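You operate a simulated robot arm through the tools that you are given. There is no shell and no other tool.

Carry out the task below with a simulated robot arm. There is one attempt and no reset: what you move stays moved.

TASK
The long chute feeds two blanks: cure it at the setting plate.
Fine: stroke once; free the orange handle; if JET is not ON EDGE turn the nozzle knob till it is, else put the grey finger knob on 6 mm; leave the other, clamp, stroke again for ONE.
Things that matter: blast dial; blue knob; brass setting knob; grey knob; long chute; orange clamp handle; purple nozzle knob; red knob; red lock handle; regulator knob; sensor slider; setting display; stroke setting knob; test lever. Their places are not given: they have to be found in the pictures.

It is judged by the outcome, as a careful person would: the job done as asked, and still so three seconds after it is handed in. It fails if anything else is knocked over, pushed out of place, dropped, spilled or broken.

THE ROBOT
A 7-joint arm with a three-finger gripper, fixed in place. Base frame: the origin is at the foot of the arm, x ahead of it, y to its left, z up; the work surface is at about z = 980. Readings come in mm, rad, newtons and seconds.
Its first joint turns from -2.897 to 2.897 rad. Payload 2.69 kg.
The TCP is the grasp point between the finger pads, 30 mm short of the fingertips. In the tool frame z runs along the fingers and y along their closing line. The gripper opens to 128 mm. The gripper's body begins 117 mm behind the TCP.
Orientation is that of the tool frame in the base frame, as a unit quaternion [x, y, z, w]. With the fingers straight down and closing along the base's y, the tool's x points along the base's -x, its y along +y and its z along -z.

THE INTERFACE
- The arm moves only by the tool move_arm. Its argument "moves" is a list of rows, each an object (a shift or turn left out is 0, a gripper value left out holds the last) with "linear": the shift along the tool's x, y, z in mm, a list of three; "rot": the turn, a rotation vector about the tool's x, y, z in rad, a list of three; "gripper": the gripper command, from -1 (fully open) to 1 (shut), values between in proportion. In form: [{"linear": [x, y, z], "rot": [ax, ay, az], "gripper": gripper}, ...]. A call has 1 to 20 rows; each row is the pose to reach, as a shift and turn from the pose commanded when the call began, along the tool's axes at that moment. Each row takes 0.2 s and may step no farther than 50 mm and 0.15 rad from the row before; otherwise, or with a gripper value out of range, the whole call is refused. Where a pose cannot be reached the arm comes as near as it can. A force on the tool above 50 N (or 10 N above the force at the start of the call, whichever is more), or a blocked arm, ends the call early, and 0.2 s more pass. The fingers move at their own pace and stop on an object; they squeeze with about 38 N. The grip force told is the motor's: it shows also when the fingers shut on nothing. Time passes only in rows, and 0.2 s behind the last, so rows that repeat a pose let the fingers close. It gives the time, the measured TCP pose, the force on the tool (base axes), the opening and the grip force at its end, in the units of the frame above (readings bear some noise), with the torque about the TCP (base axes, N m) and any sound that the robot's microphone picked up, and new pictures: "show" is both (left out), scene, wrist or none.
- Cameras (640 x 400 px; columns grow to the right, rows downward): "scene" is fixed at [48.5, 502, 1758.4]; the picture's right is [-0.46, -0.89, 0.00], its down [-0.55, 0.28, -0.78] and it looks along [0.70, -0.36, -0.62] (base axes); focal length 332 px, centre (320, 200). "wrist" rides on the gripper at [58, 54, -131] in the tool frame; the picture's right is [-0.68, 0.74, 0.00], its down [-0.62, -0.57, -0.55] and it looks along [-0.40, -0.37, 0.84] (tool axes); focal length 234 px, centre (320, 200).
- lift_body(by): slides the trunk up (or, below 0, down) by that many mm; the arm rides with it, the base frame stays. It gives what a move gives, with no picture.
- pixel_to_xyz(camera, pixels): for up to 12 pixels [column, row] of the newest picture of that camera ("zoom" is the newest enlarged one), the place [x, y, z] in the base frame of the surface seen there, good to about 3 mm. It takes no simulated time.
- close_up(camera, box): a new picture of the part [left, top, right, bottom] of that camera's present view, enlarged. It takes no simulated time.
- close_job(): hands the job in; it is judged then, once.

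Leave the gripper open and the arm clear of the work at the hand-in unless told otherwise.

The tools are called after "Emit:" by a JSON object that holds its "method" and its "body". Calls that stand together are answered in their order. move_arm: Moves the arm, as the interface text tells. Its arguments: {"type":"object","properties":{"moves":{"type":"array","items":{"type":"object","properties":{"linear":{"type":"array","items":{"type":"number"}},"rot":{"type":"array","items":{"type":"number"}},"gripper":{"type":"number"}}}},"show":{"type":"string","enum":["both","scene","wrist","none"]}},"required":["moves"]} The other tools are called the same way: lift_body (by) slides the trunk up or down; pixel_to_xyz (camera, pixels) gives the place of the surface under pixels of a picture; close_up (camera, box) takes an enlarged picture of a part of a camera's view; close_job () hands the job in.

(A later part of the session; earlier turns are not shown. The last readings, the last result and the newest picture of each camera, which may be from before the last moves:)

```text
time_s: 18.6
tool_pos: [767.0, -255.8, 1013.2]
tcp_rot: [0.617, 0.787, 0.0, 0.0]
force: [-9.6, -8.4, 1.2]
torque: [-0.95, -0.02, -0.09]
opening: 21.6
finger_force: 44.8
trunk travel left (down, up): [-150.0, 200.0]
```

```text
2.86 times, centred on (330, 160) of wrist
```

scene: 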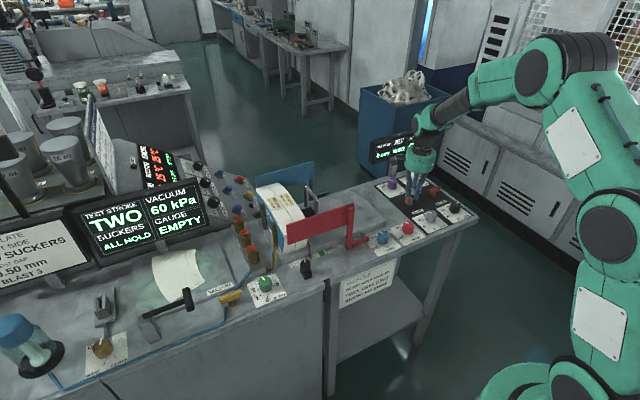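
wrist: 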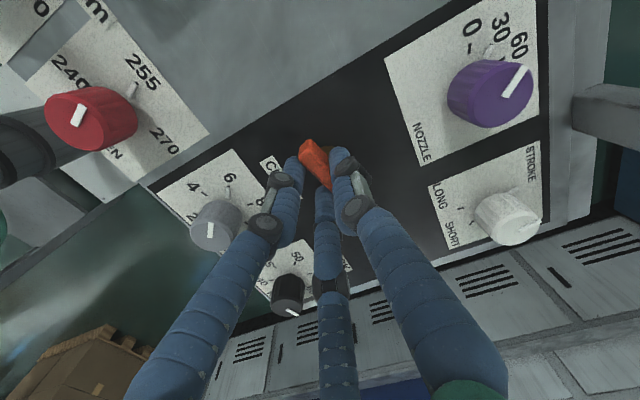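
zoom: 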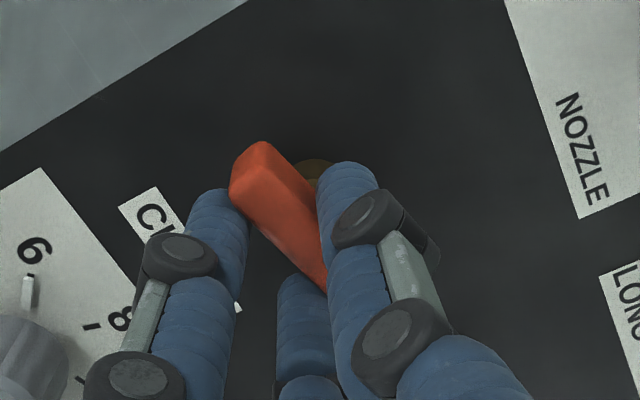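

The bar turned with the fingers under light torque, so counter-clockwise is right. I'll carry on to a full quarter turn, easing the small side force.

Emit:
{"method": "move_arm", "body": {"moves": [{"linear": [-1, -1, 0], "rot": [0, 0, -0.133]}, {"linear": [-1, -1, 0], "rot": [0, 0, -0.266]}, {"linear": [-1, -1, 0], "rot": [0, 0, -0.4]}, {"linear": [-1, -1, 0], "rot": [0, 0, -0.533]}, {"linear": [-1, -1, 0], "rot": [0, 0, -0.666]}, {"linear": [-1, -1, 0], "rot": [0, 0, -0.8]}]}}

Emit:
{"method": "close_up", "body": {"camera": "wrist", "box": [240, 90, 420, 230]}}

```text
time_s: 19.9
tool_pos: [765.6, -259.9, 1012.8]
tcp_rot: [0.316, 0.949, -0.001, 0.001]
force: [-6.3, -9.3, 1.5]
torque: [-0.52, -0.02, -0.1]
opening: 21.2
finger_force: 45.0
trunk travel left (down, up): [-150.0, 200.0]
stopped in row 6: the force on the tool passed its limit at 52 N (the readings are from after the stop); the commanded pose is now the measured one
```

scene: 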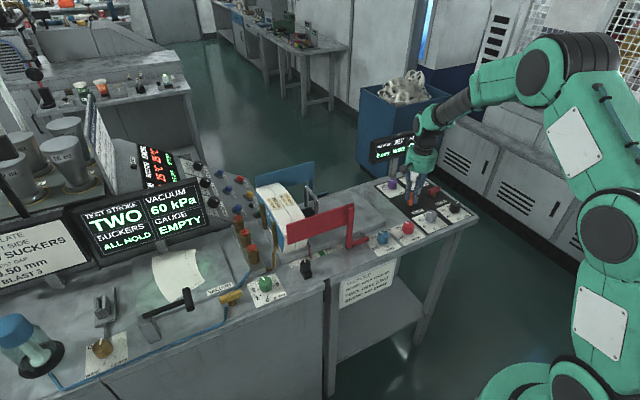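
wrist: 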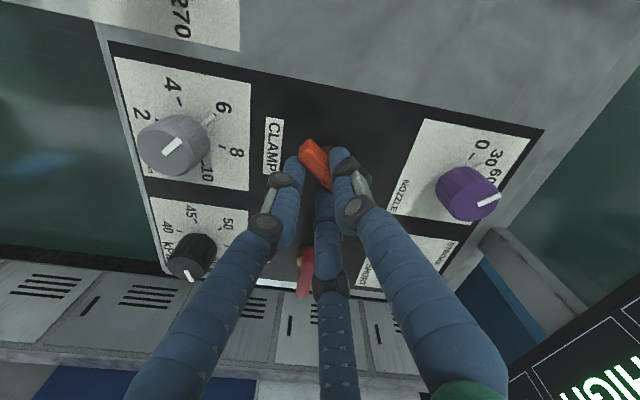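

```text
2.86 times, centred on (330, 160) of wrist
```

zoom: 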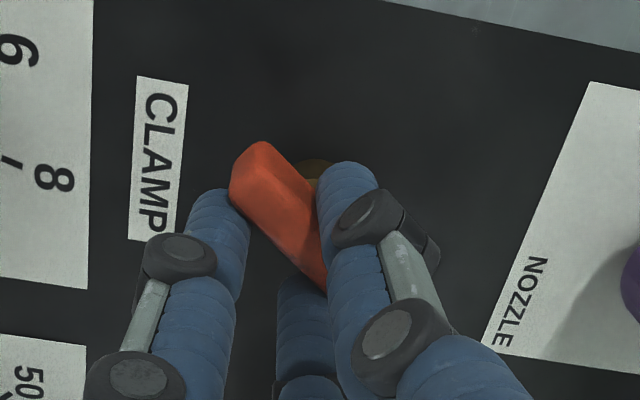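

The handle has turned about 53° and a force spike stopped the call. The drift suggests the pivot is nearer (770,-259), so I was gripping off-centre. I'll release, lift and look at the handle before finishing the turn.

Emit:
{"method": "move_arm", "body": {"moves": [{"gripper": 0.3}, {"gripper": 0.3}, {"linear": [0, 0, -30], "gripper": 0.3}, {"linear": [0, 0, -65], "gripper": 0.3}, {"linear": [0, 0, -65], "gripper": 0.3}]}}

Emit:
{"method": "close_up", "body": {"camera": "wrist", "box": [240, 70, 420, 210]}}

Emit:
{"method": "close_up", "body": {"camera": "scene", "box": [360, 120, 470, 230]}}

```text
time_s: 21.1
tool_pos: [766.5, -259.1, 1081.2]
tcp_rot: [0.317, 0.948, -0.001, 0.001]
force: [-1.0, 1.2, 0.8]
torque: [0.01, -0.04, -0.02]
opening: 44.8
finger_force: 0.0
trunk travel left (down, up): [-150.0, 200.0]
```

scene: 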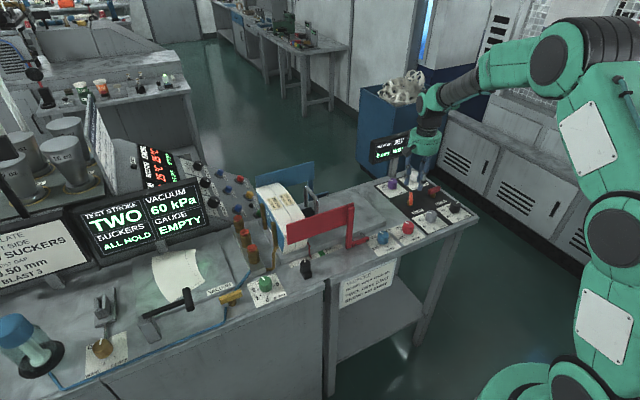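
wrist: 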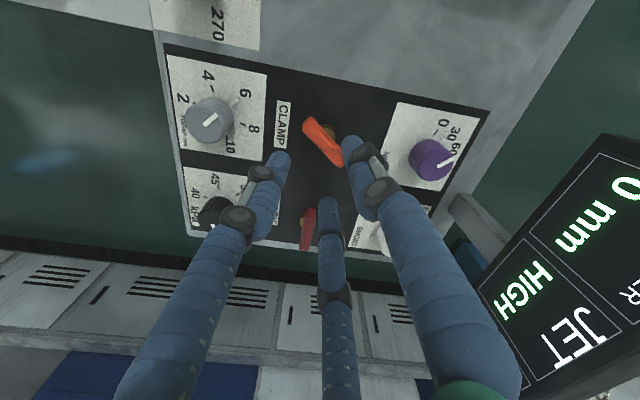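

```text
2.86 times, centred on (330, 140) of wrist
```

zoom: 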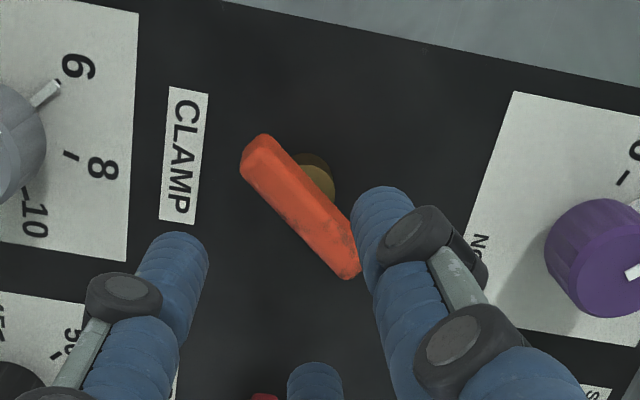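

```text
3.64 times, centred on (415, 175) of scene
```

zoom: 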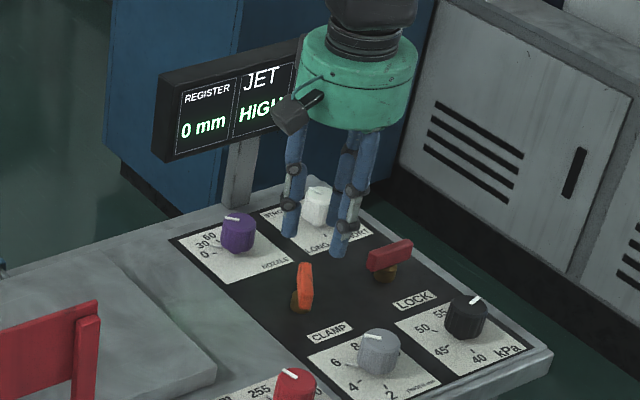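

The bar is now diagonal. I'll measure its ends.

Emit:
{"method": "pixel_to_xyz", "body": {"camera": "wrist", "pixels": [[312, 122], [318, 130], [324, 139], [331, 149], [337, 162], [328, 128], [310, 128], [330, 160], [316, 119], [340, 157]]}}

Emit:
{"method": "close_up", "body": {"camera": "wrist", "box": [290, 100, 350, 180]}}

```text
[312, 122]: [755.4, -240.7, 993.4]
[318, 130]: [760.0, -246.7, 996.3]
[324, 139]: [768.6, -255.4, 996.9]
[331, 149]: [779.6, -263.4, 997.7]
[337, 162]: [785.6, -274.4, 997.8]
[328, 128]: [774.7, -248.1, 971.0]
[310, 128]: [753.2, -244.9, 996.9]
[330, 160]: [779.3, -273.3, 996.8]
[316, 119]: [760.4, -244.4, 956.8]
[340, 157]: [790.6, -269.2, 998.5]
```

```text
5.00 times, centred on (320, 140) of wrist
```

zoom: 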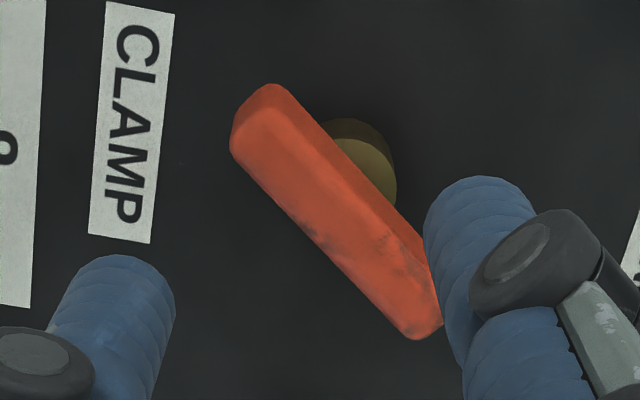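

The bar's centre comes out at about (771,-258). I'll regrip centred there.

Emit:
{"method": "move_arm", "body": {"moves": [{"linear": [-2.9, 3.6, 0]}, {"linear": [-2.9, 3.6, 35]}, {"linear": [-2.9, 3.6, 60]}, {"linear": [-2.9, 3.6, 69]}, {"linear": [-2.9, 3.6, 69], "gripper": 1}, {"linear": [-2.9, 3.6, 69], "gripper": 1}, {"linear": [-2.9, 3.6, 69], "gripper": 1}], "show": "wrist"}}

```text
time_s: 22.6
tool_pos: [768.0, -263.5, 1008.8]
tcp_rot: [0.317, 0.948, -0.001, -0.001]
force: [-7.6, -8.4, 3.0]
torque: [-0.36, -0.16, -0.05]
opening: 21.5
finger_force: 44.9
trunk travel left (down, up): [-150.0, 200.0]
stopped in row 7: the force on the tool passed its limit at 53 N (the readings are from after the stop); the commanded pose is now the measured one
```

wrist: 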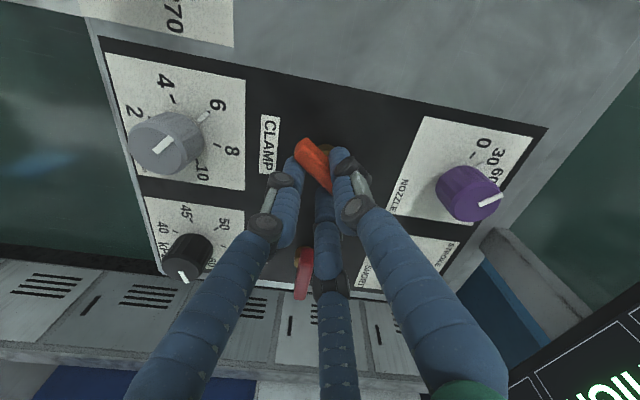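

Closing pulled the hand onto the bar's true line through (768,-263). The grip is good and now close to the pivot, so I'll turn on counter-clockwise in small steps.

Emit:
{"method": "move_arm", "body": {"moves": [{"linear": [0, 0.2, 0], "rot": [0, 0, -0.08]}, {"linear": [0, 0.4, 0], "rot": [0, 0, -0.16]}, {"linear": [0, 0.6, 0], "rot": [0, 0, -0.24]}], "show": "wrist"}}

```text
time_s: 23.4
tool_pos: [769.2, -264.4, 1007.8]
tcp_rot: [0.2, 0.98, -0.001, 0.0]
force: [-5.7, -38.4, 6.8]
torque: [-0.27, 0.99, -0.09]
opening: 21.5
finger_force: 45.1
trunk travel left (down, up): [-150.0, 200.0]
```

wrist: 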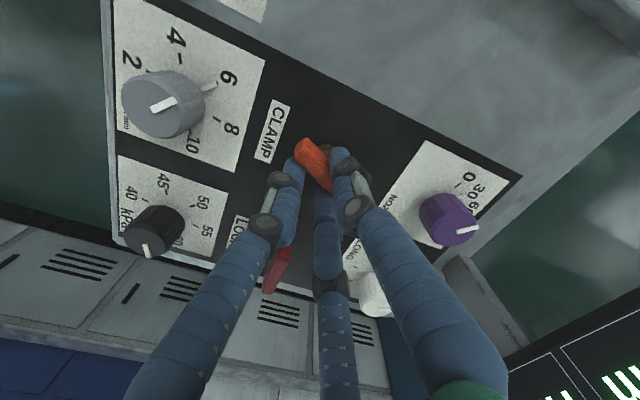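

The bar keeps turning (about 67° so far) with low torque but a side load toward -y. I'll follow that load by shifting -y and go on turning.

Emit:
{"method": "move_arm", "body": {"moves": [{"linear": [-1, -2.5, 0]}, {"linear": [-1.2, -3, 0], "rot": [0, 0, -0.08]}, {"linear": [-1.2, -3.5, 0], "rot": [0, 0, -0.16]}, {"linear": [-1.4, -3.8, 0], "rot": [0, 0, -0.24]}], "show": "wrist"}}

```text
time_s: 24.4
tool_pos: [769.7, -265.0, 1008.3]
tcp_rot: [0.082, 0.997, -0.002, -0.001]
force: [8.2, -5.4, 4.2]
torque: [-0.1, -1.85, -0.06]
opening: 21.7
finger_force: 45.4
trunk travel left (down, up): [-150.0, 200.0]
```

wrist: 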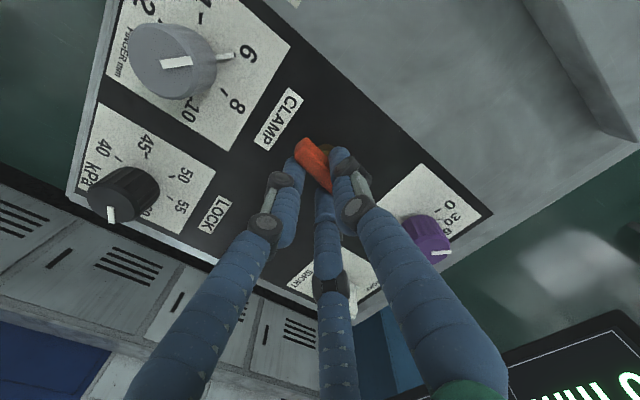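

The handle has turned about 81° with low torque. I'll turn the last bit to 90° and slightly past it to feel for a stop.

Emit:
{"method": "move_arm", "body": {"moves": [{"linear": [-0.7, 0, 0], "rot": [0, 0, -0.06]}, {"linear": [-0.7, 0, 0], "rot": [0, 0, -0.12]}, {"linear": [-0.7, 0, 0], "rot": [0, 0, -0.17]}, {"linear": [-0.7, 0, 0], "rot": [0, 0, -0.22]}]}}

Emit:
{"method": "close_up", "body": {"camera": "scene", "box": [360, 120, 470, 230]}}

```text
time_s: 25.4
tool_pos: [770.6, -264.6, 1009.9]
tcp_rot: [-0.027, 1.0, -0.001, -0.002]
force: [12.7, -0.1, 8.4]
torque: [0.36, -0.78, -1.39]
opening: 21.9
finger_force: 45.8
trunk travel left (down, up): [-150.0, 200.0]
```

scene: 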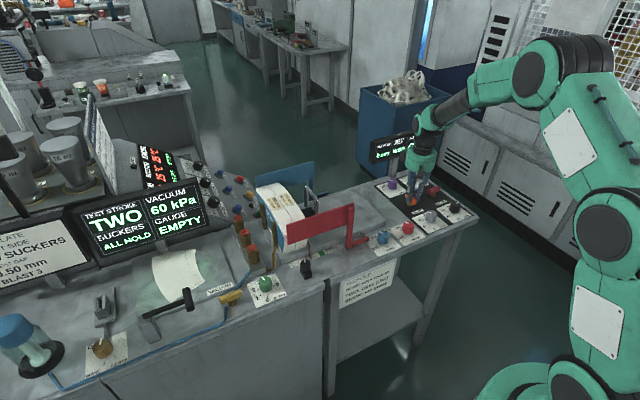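
wrist: 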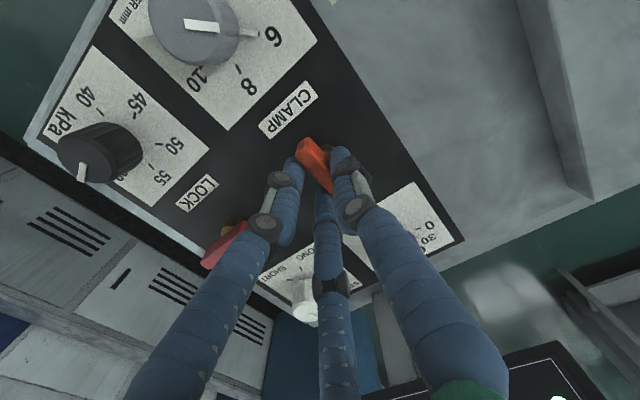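

```text
3.64 times, centred on (415, 175) of scene
```

zoom: 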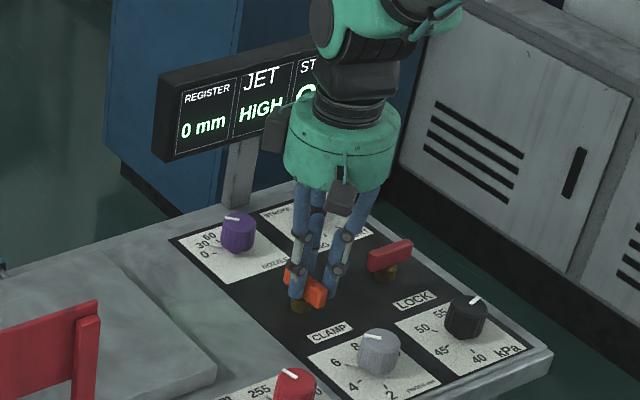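

Torque rose to 1.4 N m, which is the end stop at just over 90°. The handle is freed and its bar now lies along x. I'll release and lift.

Emit:
{"method": "move_arm", "body": {"moves": [{"rot": [0, 0, 0.03]}, {"rot": [0, 0, 0.054], "gripper": 0.3}, {"rot": [0, 0, 0.054], "gripper": 0.3}, {"linear": [0, 0, -30], "rot": [0, 0, 0.054], "gripper": 0.3}, {"linear": [0, 0, -70], "rot": [0, 0, 0.054], "gripper": 0.3}, {"linear": [30, 0, -100], "rot": [0, 0, 0.054], "gripper": 0.3}, {"linear": [30, 0, -100], "rot": [0, 0, 0.054], "gripper": 0.3}]}}

Emit:
{"method": "close_up", "body": {"camera": "scene", "box": [360, 120, 470, 230]}}

Emit:
{"method": "close_up", "body": {"camera": "wrist", "box": [260, 80, 440, 260]}}

```text
time_s: 27.0
tool_pos: [740.5, -265.9, 1111.6]
tcp_rot: [-0.001, 1.0, -0.003, -0.001]
force: [-0.6, 0.7, 0.4]
torque: [0.01, -0.09, -0.03]
opening: 44.7
finger_force: 0.1
trunk travel left (down, up): [-150.0, 200.0]
```

scene: 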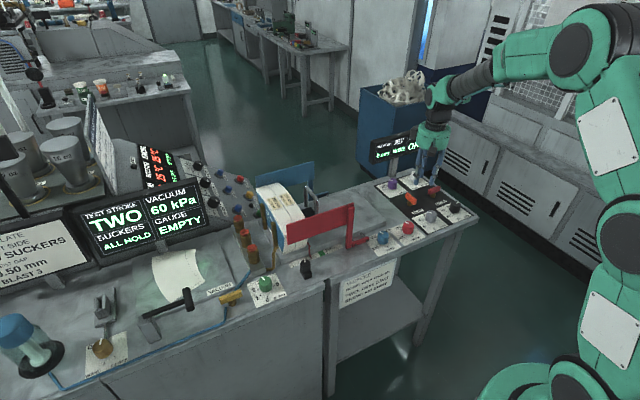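
wrist: 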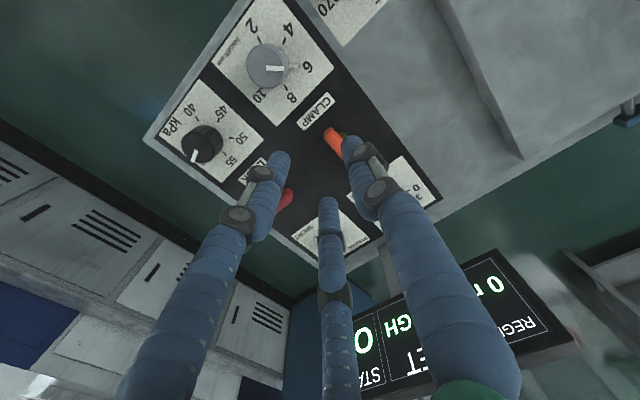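

```text
3.64 times, centred on (415, 175) of scene
```

zoom: 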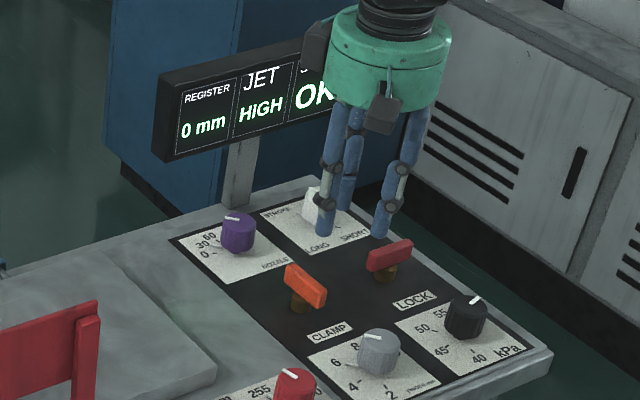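

```text
2.22 times, centred on (350, 170) of wrist
```

zoom: 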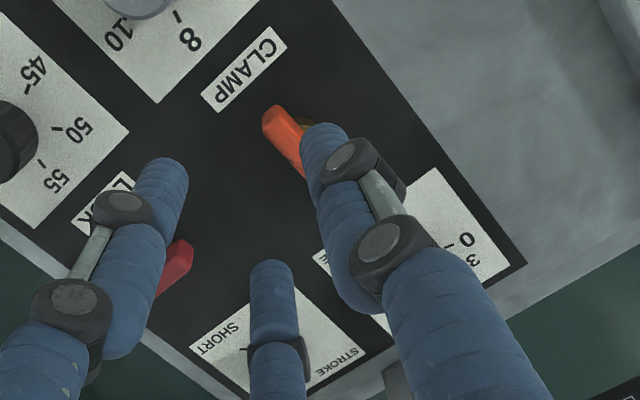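

I'll measure the bar's new position and the purple knob's centre from the scene camera.

Emit:
{"method": "pixel_to_xyz", "body": {"camera": "scene", "pixels": [[406.8, 193.5], [409, 195.5], [411, 197.2], [413.5, 199.2], [415.5, 201], [392, 179], [390, 182], [396, 181], [394, 178], [391, 187]]}}

Emit:
{"method": "close_up", "body": {"camera": "scene", "box": [374, 168, 438, 208]}}

```text
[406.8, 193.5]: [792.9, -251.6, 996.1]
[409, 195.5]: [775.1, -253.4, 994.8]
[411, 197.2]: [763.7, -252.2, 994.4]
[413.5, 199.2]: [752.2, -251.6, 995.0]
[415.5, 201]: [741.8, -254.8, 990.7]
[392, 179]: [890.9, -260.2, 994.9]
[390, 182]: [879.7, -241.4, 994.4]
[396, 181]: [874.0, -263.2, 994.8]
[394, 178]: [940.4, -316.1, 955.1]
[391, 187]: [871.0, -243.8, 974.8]
```

```text
10.00 times, centred on (406, 188) of scene
```

zoom: 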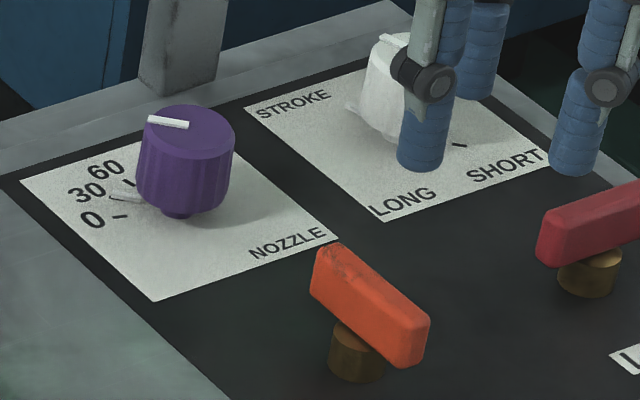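

The bar's centre is at about (767,-254), still on its pivot and now parallel to x. The purple knob's centre is near (881,-256) with its top at z 996. Its scale runs from 0 at about 66° through 30 at about 36° to 60 at about 5°. I'll hover above the purple knob with the fingers 60 mm apart.

Emit:
{"method": "move_arm", "body": {"moves": [{"linear": [-35, 3, 0], "gripper": 0.06}, {"linear": [-75, 6, 0], "gripper": 0.06}, {"linear": [-115, 9, 5], "gripper": 0.06}, {"linear": [-139.5, 9.9, 20], "gripper": 0.06}, {"linear": [-139.5, 9.9, 26], "gripper": 0.06}, {"linear": [-139.5, 9.9, 26], "gripper": 0.06}]}}

Emit:
{"method": "close_up", "body": {"camera": "scene", "box": [360, 110, 460, 210]}}

Emit:
{"method": "close_up", "body": {"camera": "wrist", "box": [240, 70, 420, 210]}}

```text
time_s: 28.4
tool_pos: [880.1, -255.1, 1082.8]
tcp_rot: [0.0, 1.0, -0.001, -0.002]
force: [-0.1, 0.0, 1.0]
torque: [-0.01, 0.01, -0.01]
opening: 60.2
finger_force: 0.0
trunk travel left (down, up): [-150.0, 200.0]
```

scene: 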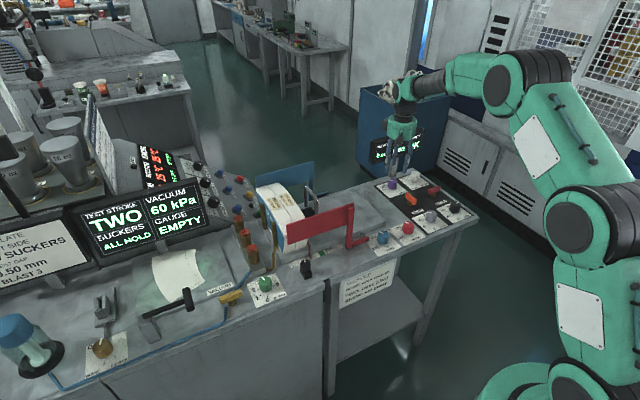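
wrist: 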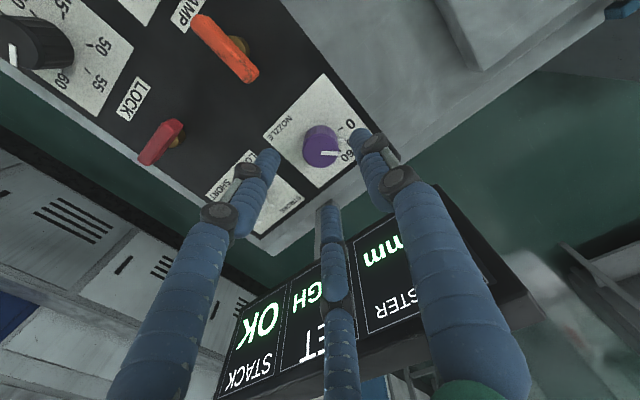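

```text
4.00 times, centred on (410, 160) of scene
```

zoom: 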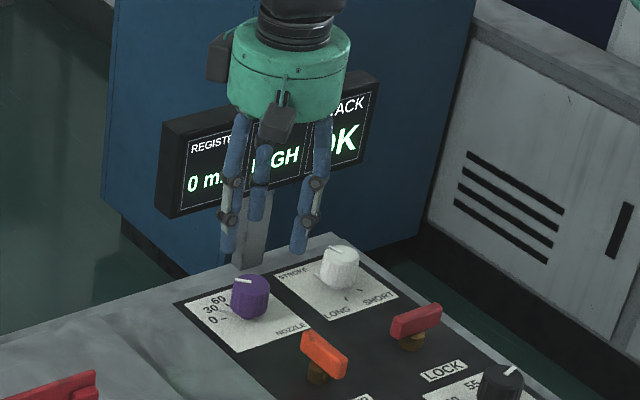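

```text
2.86 times, centred on (330, 140) of wrist
```

zoom: 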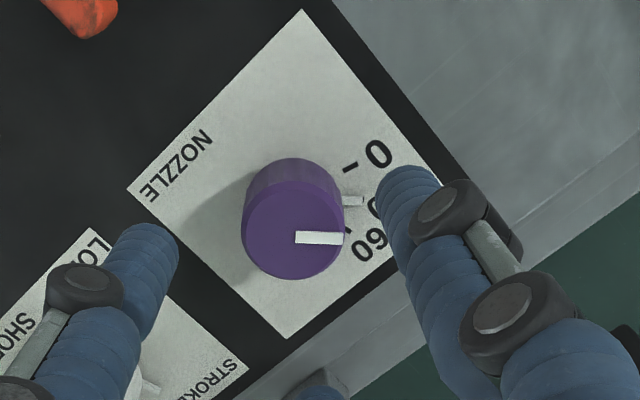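

I'll measure the knob's top face and ticks from this view.

Emit:
{"method": "pixel_to_xyz", "body": {"camera": "zoom", "pixels": [[293, 231], [250, 235], [338, 246], [290, 192], [297, 272], [350, 168], [357, 201], [349, 232], [320, 260], [265, 200], [345, 240]]}}

```text
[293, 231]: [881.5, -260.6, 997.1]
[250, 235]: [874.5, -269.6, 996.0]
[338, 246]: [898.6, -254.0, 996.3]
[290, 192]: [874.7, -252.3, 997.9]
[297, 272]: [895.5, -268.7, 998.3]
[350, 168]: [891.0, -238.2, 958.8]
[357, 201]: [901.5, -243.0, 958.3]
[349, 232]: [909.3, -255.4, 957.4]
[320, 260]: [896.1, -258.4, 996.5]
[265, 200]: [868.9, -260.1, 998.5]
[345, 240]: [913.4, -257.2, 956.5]
```

The knob's centre works out at about (884,-261) and the pointer is on 30. I'll centre over it and go down so the fingertips reach about z 976, watching the force.

Emit:
{"method": "move_arm", "body": {"moves": [{"linear": [-3.9, -6, 0]}, {"linear": [-3.9, -6, 25]}, {"linear": [-3.9, -6, 45]}, {"linear": [-3.9, -6, 60]}, {"linear": [-3.9, -6, 70]}, {"linear": [-3.9, -6, 76]}, {"linear": [-3.9, -6, 76]}]}}

Emit:
{"method": "close_up", "body": {"camera": "scene", "box": [360, 110, 460, 210]}}

Emit:
{"method": "close_up", "body": {"camera": "wrist", "box": [240, 90, 420, 230]}}

```text
time_s: 29.7
tool_pos: [890.3, -264.0, 1024.4]
tcp_rot: [0.0, 1.0, -0.004, 0.009]
force: [7.0, -3.0, 14.2]
torque: [1.06, 0.1, -0.5]
opening: 60.0
finger_force: 0.1
trunk travel left (down, up): [-150.0, 200.0]
stopped in row 6: the force on the tool passed its limit at 55 N (the readings are from after the stop); the commanded pose is now the measured one
```

scene: 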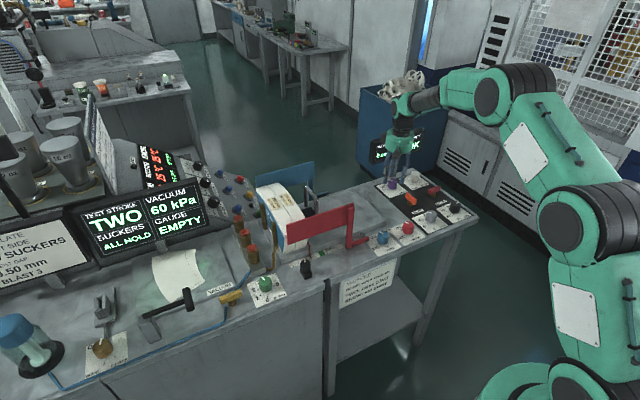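
wrist: 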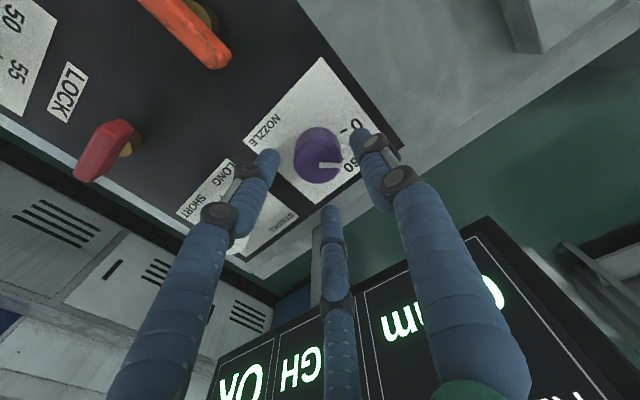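

```text
4.00 times, centred on (410, 160) of scene
```

zoom: 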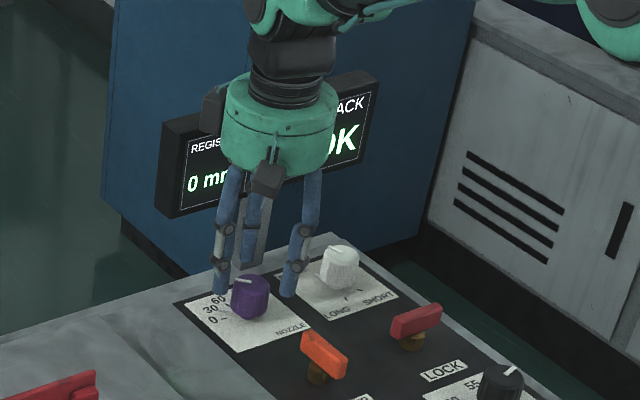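

```text
2.86 times, centred on (330, 160) of wrist
```

zoom: 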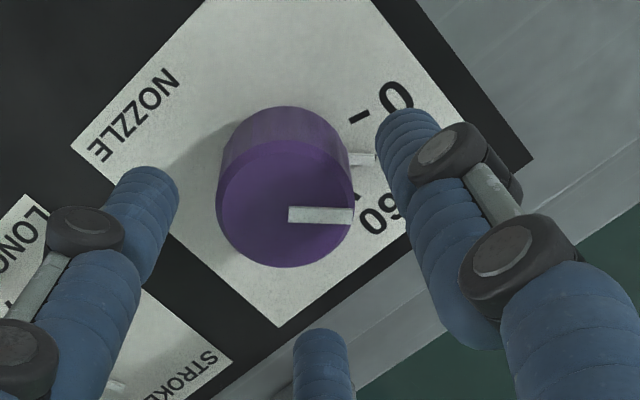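

Something touched at z≈1024: 55 N, mostly upward. I'll look at what the hand or wrist may be touching before moving.

Emit:
{"method": "close_up", "body": {"camera": "scene", "box": [350, 50, 450, 160]}}

Emit:
{"method": "pixel_to_xyz", "body": {"camera": "scene", "pixels": [[362, 92], [395, 90], [402, 82], [415, 78], [402, 125], [402, 100], [400, 110], [377, 140], [417, 128], [388, 136], [365, 150]]}}

Emit:
{"method": "pixel_to_xyz", "body": {"camera": "wrist", "pixels": [[450, 260], [540, 300], [400, 265], [285, 310], [488, 218], [420, 330], [590, 380], [270, 345]]}}

```text
3.64 times, centred on (400, 105) of scene
```

zoom: 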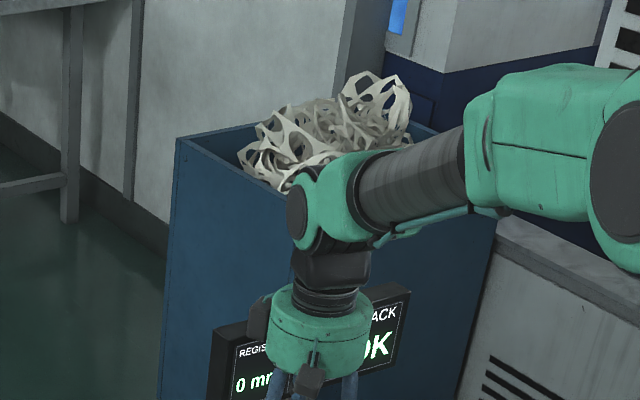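

```text
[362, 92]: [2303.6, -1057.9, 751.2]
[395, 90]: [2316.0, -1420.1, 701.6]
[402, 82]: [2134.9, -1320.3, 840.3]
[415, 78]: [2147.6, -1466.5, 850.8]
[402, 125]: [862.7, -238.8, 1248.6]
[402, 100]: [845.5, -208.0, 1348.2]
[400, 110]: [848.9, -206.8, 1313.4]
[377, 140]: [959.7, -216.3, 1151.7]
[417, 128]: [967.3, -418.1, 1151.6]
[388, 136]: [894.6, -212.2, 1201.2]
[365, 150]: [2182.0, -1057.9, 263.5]
```

```text
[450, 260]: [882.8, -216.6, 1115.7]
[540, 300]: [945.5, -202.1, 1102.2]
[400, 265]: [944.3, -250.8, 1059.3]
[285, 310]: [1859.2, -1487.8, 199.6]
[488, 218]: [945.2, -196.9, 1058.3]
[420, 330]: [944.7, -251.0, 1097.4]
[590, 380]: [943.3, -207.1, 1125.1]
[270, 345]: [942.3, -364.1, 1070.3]
```

The hand's round palm reaches over the display: with the tool at x≈890 it came down on the display's top edge (z≈1152). The fix is to lift, then tilt the tool by 0.2 rad so the palm leans back toward the arm. First I'll go up and check that the display has not moved.

Emit:
{"method": "move_arm", "body": {"moves": [{"linear": [0, 0, -15]}, {"linear": [4, 0, -40]}, {"linear": [10, 0, -65], "rot": [-0.008, -0.08, 0]}, {"linear": [20, 0, -70], "rot": [-0.008, -0.182, 0]}, {"linear": [30, 0, -70], "rot": [-0.008, -0.182, 0]}, {"linear": [30, 0, -70], "rot": [-0.008, -0.182, 0]}]}}

Emit:
{"method": "close_up", "body": {"camera": "scene", "box": [360, 110, 460, 210]}}

Emit:
{"method": "pixel_to_xyz", "body": {"camera": "scene", "pixels": [[372, 142], [376, 160], [377, 140], [417, 128], [398, 156]]}}

```text
time_s: 31.1
tool_pos: [859.7, -264.2, 1090.3]
tcp_rot: [-0.001, 0.995, 0.001, 0.097]
force: [-0.9, -0.3, -0.2]
torque: [0.01, 0.05, 0.02]
opening: 60.2
finger_force: 0.0
trunk travel left (down, up): [-150.0, 200.0]
```

scene: 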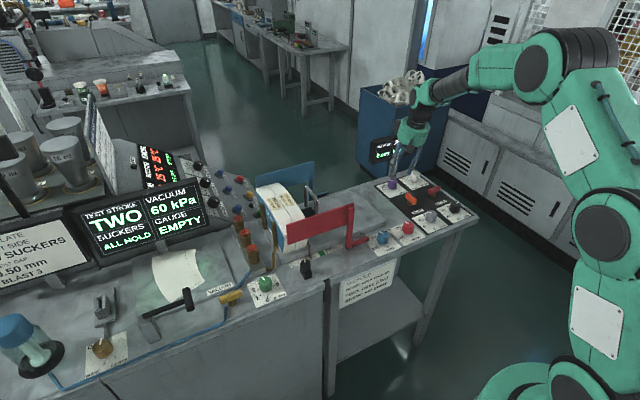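
wrist: 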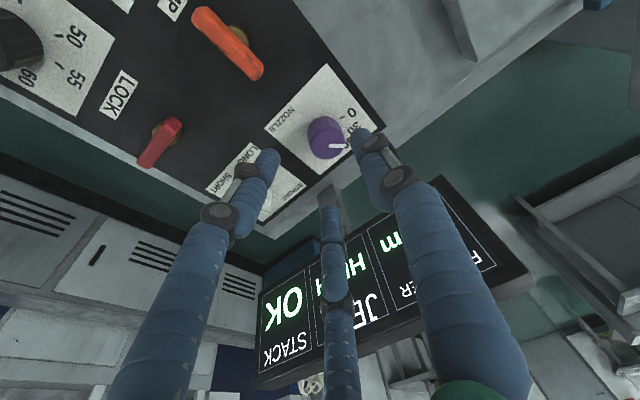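

```text
4.00 times, centred on (410, 160) of scene
```

zoom: 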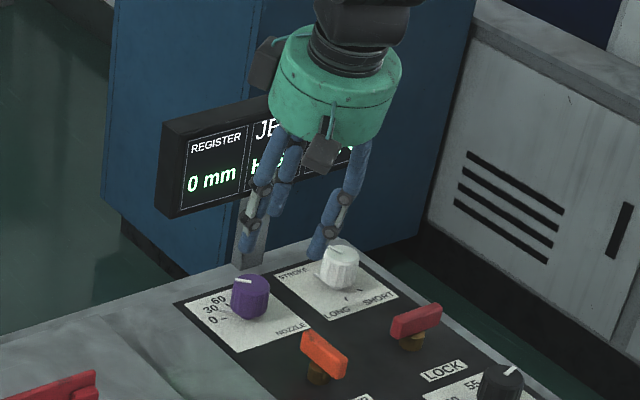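

```text
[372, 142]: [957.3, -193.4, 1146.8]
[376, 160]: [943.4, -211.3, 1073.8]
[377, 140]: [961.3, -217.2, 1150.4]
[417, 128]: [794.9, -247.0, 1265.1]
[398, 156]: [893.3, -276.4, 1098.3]
```

The display hasn't moved. The tilt is set and the palm clears the display well. I'll go down along the tool axis around the knob.

Emit:
{"method": "move_arm", "body": {"moves": [{"linear": [-3.4, 3.2, 20]}, {"linear": [-3.4, 3.2, 45]}, {"linear": [-3.4, 3.2, 65]}, {"linear": [-3.4, 3.2, 80]}, {"linear": [-3.4, 3.2, 88]}, {"linear": [-3.4, 3.2, 88]}]}}

Emit:
{"method": "close_up", "body": {"camera": "scene", "box": [360, 110, 460, 210]}}

Emit:
{"method": "close_up", "body": {"camera": "wrist", "box": [240, 90, 420, 230]}}

```text
time_s: 32.5
tool_pos: [878.9, -259.6, 1003.9]
tcp_rot: [-0.001, 0.995, 0.0, 0.097]
force: [0.3, -0.5, 1.4]
torque: [0.0, 0.04, -0.01]
opening: 60.1
finger_force: 0.2
trunk travel left (down, up): [-150.0, 200.0]
```

scene: 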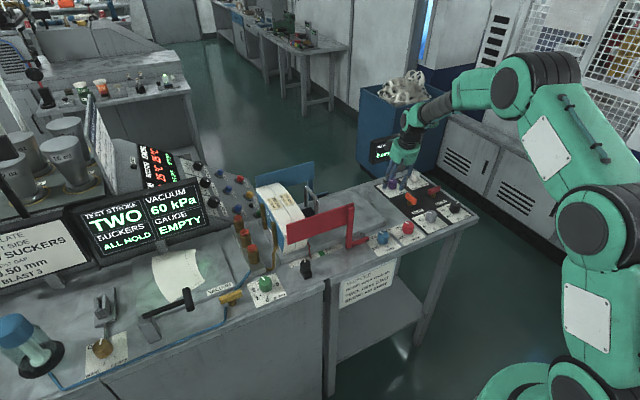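
wrist: 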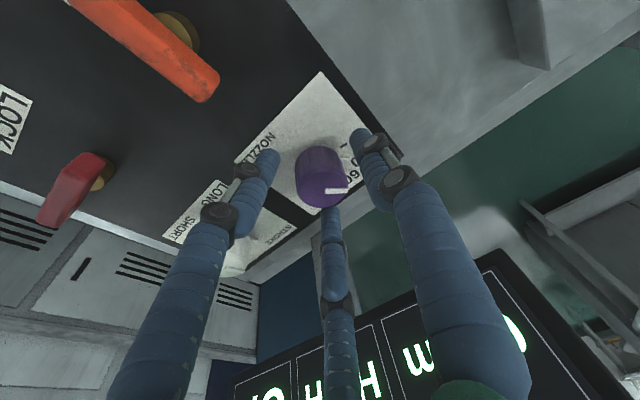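

```text
4.00 times, centred on (410, 160) of scene
```

zoom: 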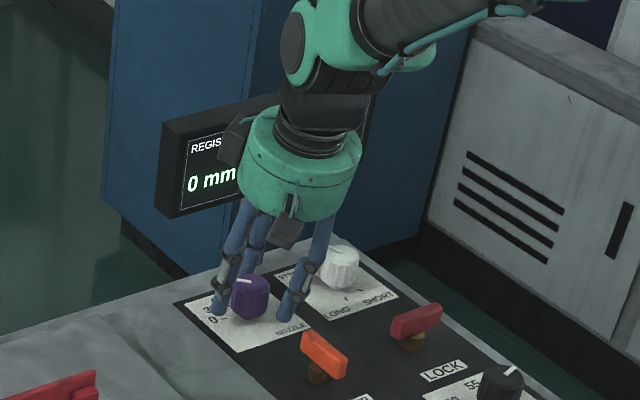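

```text
2.86 times, centred on (330, 160) of wrist
```

zoom: 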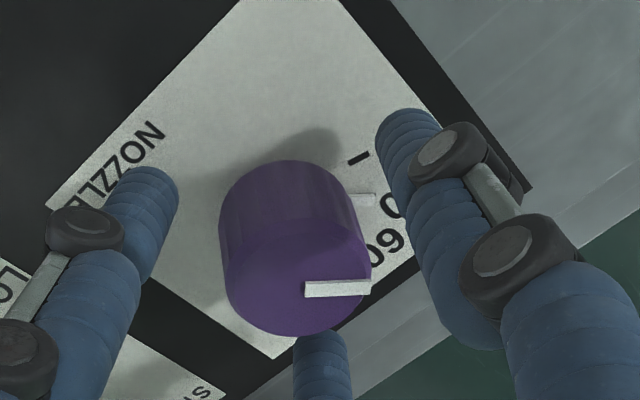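

The knob sits between the fingers, so I'll close on it.

Emit:
{"method": "move_arm", "body": {"moves": [{"gripper": 1}, {"gripper": 1}, {"gripper": 1}]}}

Emit:
{"method": "close_up", "body": {"camera": "wrist", "box": [240, 90, 420, 230]}}

Emit:
{"method": "close_up", "body": {"camera": "scene", "box": [360, 110, 460, 210]}}

```text
time_s: 33.3
tool_pos: [882.1, -261.1, 1005.3]
tcp_rot: [0.0, 0.995, 0.0, 0.097]
force: [15.2, -17.8, 1.7]
torque: [-0.36, 0.08, -0.07]
opening: 37.0
finger_force: 45.2
trunk travel left (down, up): [-150.0, 200.0]
```

scene: 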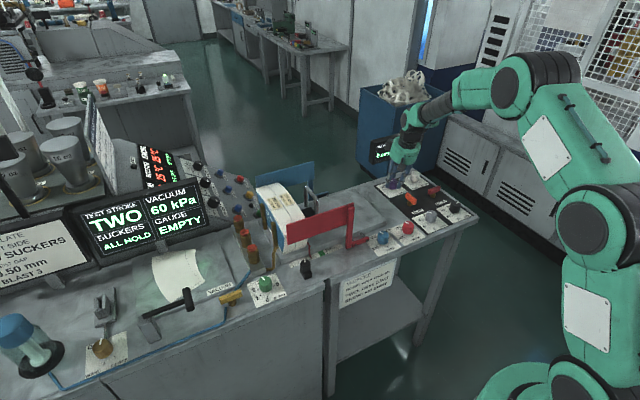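
wrist: 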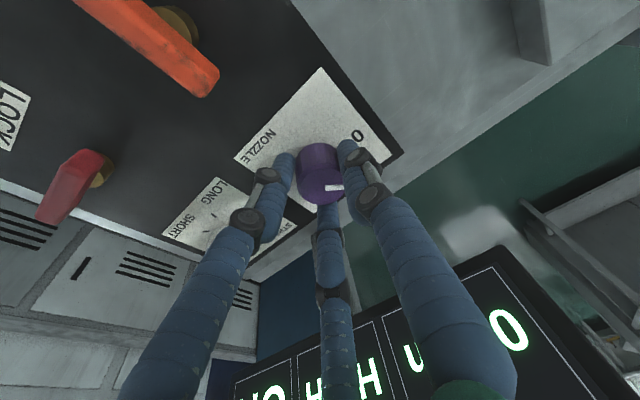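

```text
2.86 times, centred on (330, 160) of wrist
```

zoom: 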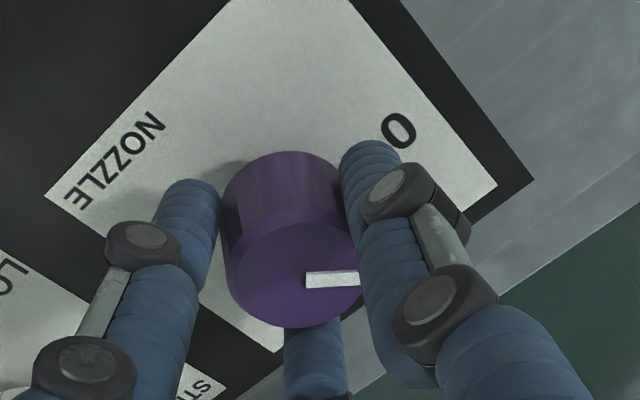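

```text
4.00 times, centred on (410, 160) of scene
```

zoom: 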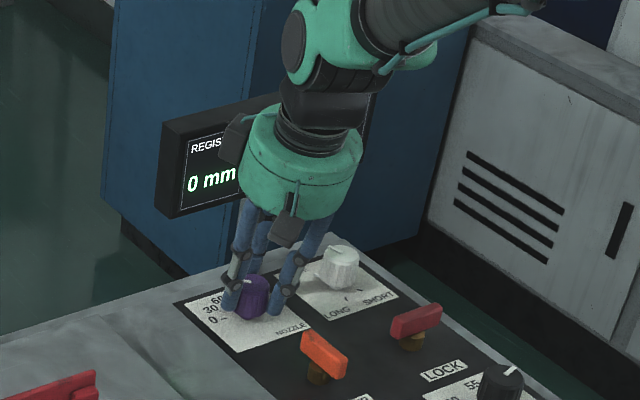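

Gripped at 37 mm. JET is HIGH with the knob at 30, so I'll turn toward 0 first, counter-clockwise from above about the vertical, 0.26 rad to begin. Then I'll read the display.

Emit:
{"method": "move_arm", "body": {"moves": [{"linear": [0, -0.5, 0], "rot": [-0.0251, 0, -0.1275]}, {"linear": [-0.1, -1, 0], "rot": [-0.0502, 0, -0.255]}]}}

Emit:
{"method": "close_up", "body": {"camera": "wrist", "box": [240, 90, 420, 230]}}

Emit:
{"method": "close_up", "body": {"camera": "scene", "box": [360, 110, 460, 210]}}

```text
time_s: 33.9
tool_pos: [882.5, -261.8, 1004.5]
tcp_rot: [-0.13, 0.987, 0.013, 0.097]
force: [23.3, -26.1, 7.3]
torque: [-0.12, 0.11, -0.16]
opening: 37.2
finger_force: 44.7
trunk travel left (down, up): [-150.0, 200.0]
```

scene: 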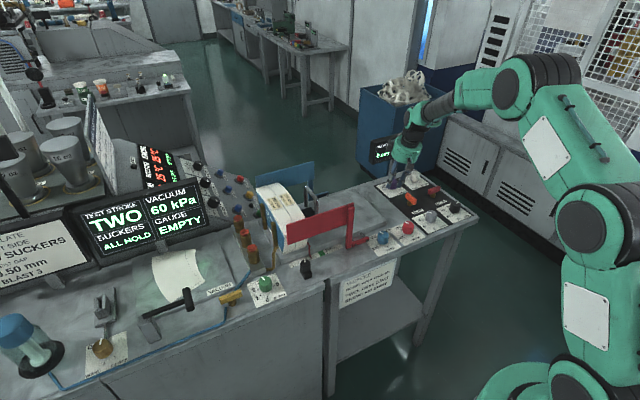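
wrist: 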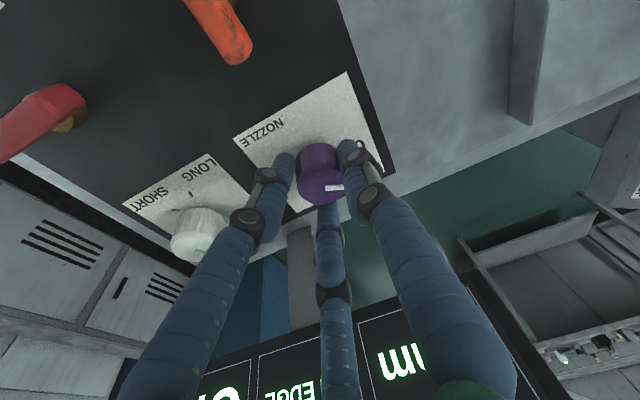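

```text
2.86 times, centred on (330, 160) of wrist
```

zoom: 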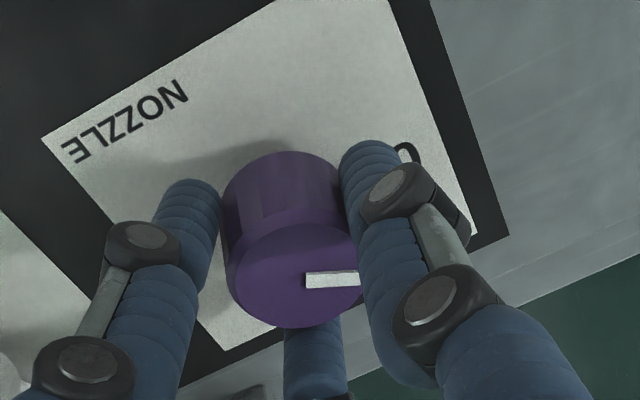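

```text
4.00 times, centred on (410, 160) of scene
```

zoom: 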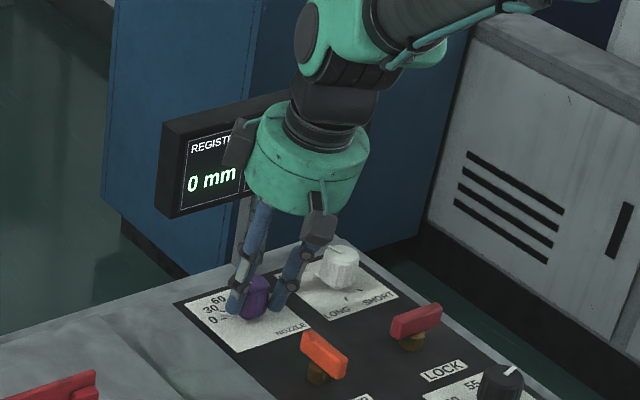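

The JET cell now shows "... EDGE", so I'll enlarge it.

Emit:
{"method": "close_up", "body": {"camera": "wrist", "box": [190, 290, 450, 400]}}

```text
2.46 times, centred on (320, 345) of wrist
```

zoom: 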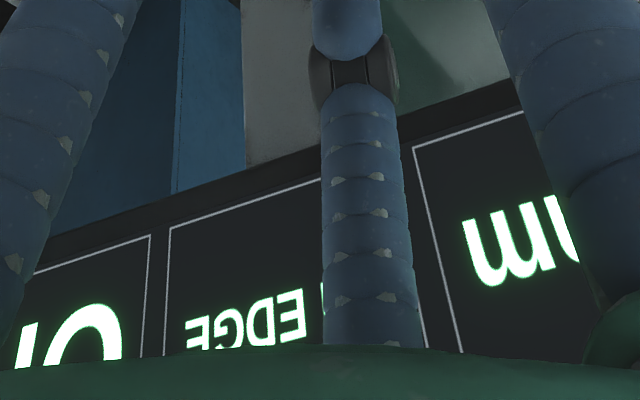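

The text ends in EDGE. I'll release the knob and back off along the tool axis to read the whole display.

Emit:
{"method": "move_arm", "body": {"moves": [{"gripper": 0.06}, {"gripper": 0.06}, {"linear": [0, 0, -20], "gripper": 0.06}, {"linear": [0, 0, -55], "gripper": 0.06}, {"linear": [0, 0, -95], "gripper": 0.06}, {"linear": [35, 0, -115], "gripper": 0.06}, {"linear": [80, 0, -125], "gripper": 0.06}, {"linear": [80, 0, -125], "gripper": 0.06}]}}

Emit:
{"method": "close_up", "body": {"camera": "scene", "box": [360, 110, 460, 210]}}

Emit:
{"method": "close_up", "body": {"camera": "scene", "box": [374, 168, 422, 198]}}

```text
time_s: 35.7
tool_pos: [778.6, -288.9, 1111.9]
tcp_rot: [-0.13, 0.987, 0.013, 0.097]
force: [0.3, -0.8, 1.2]
torque: [0.02, -0.03, 0.0]
opening: 60.3
finger_force: 0.1
trunk travel left (down, up): [-150.0, 200.0]
```

scene: 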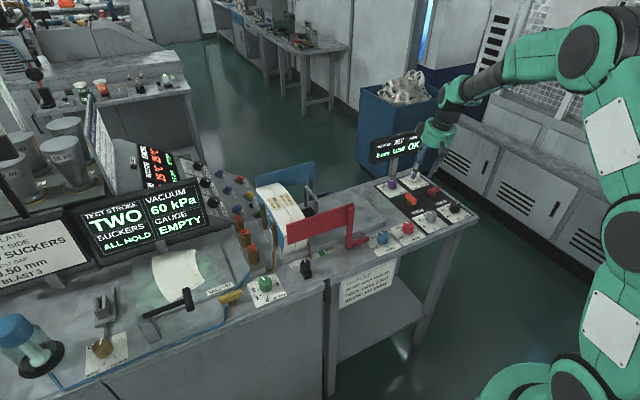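
wrist: 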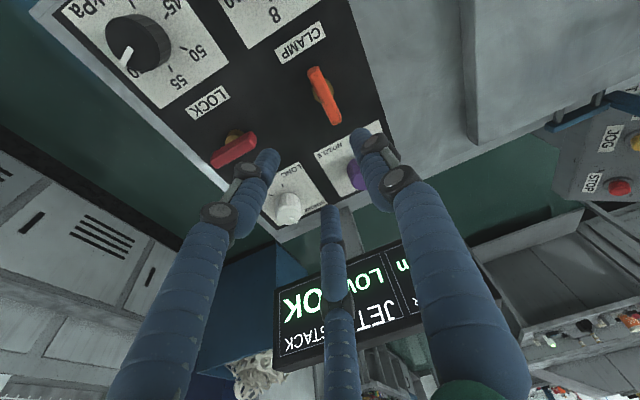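

```text
4.00 times, centred on (410, 160) of scene
```

zoom: 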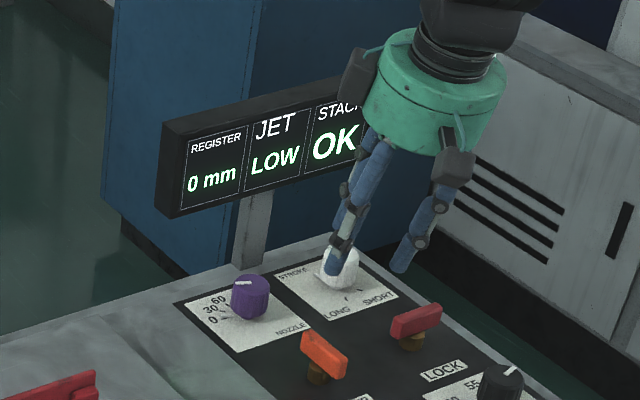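

```text
13.33 times, centred on (398, 183) of scene
```

zoom: 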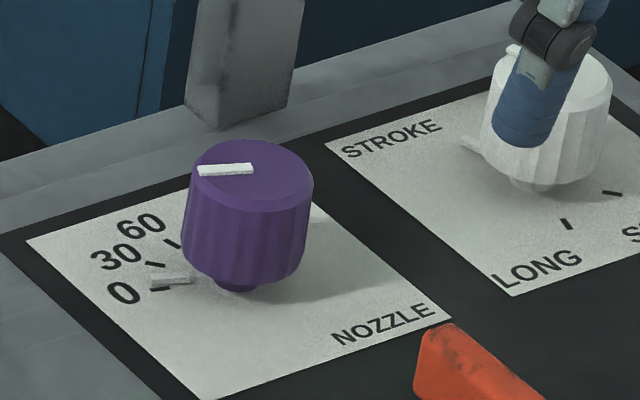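

JET reads LOW now: the knob slipped a little further on release and the pointer is near 7. ON EDGE lies just back up the scale. I'll regrip, better centred (about 3 mm more in +x), and turn slightly clockwise while reading the display.

Emit:
{"method": "move_arm", "body": {"moves": [{"linear": [-42, -1.4, 10]}, {"linear": [-83.2, -1.4, 30]}, {"linear": [-83.2, -1.4, 70]}, {"linear": [-83.2, -1.4, 105]}, {"linear": [-83.2, -1.4, 125]}, {"linear": [-83.2, -1.4, 125]}]}}

Emit:
{"method": "close_up", "body": {"camera": "wrist", "box": [240, 90, 420, 230]}}

```text
time_s: 37.1
tool_pos: [881.2, -259.9, 1002.9]
tcp_rot: [-0.13, 0.987, 0.013, 0.095]
force: [0.0, 0.1, 0.2]
torque: [0.03, 0.01, -0.04]
opening: 60.2
finger_force: 0.0
trunk travel left (down, up): [-150.0, 200.0]
```

scene: 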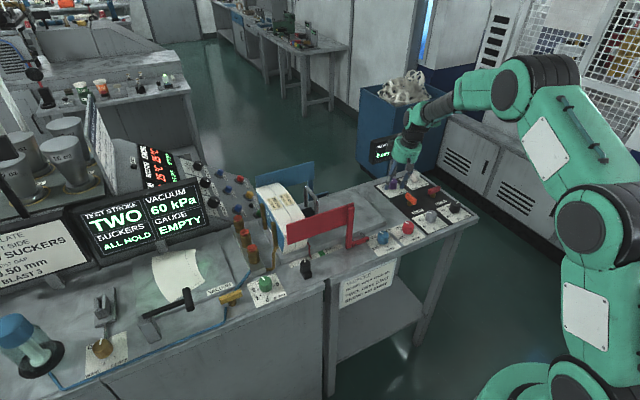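
wrist: 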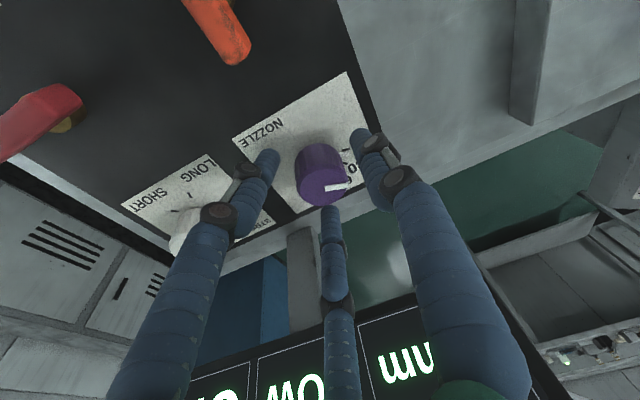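

```text
2.86 times, centred on (330, 160) of wrist
```

zoom: 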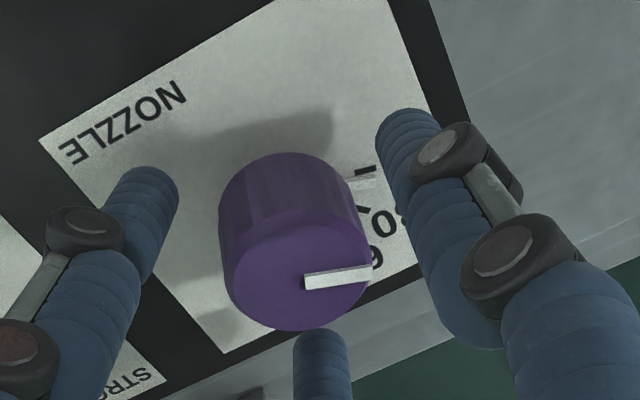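

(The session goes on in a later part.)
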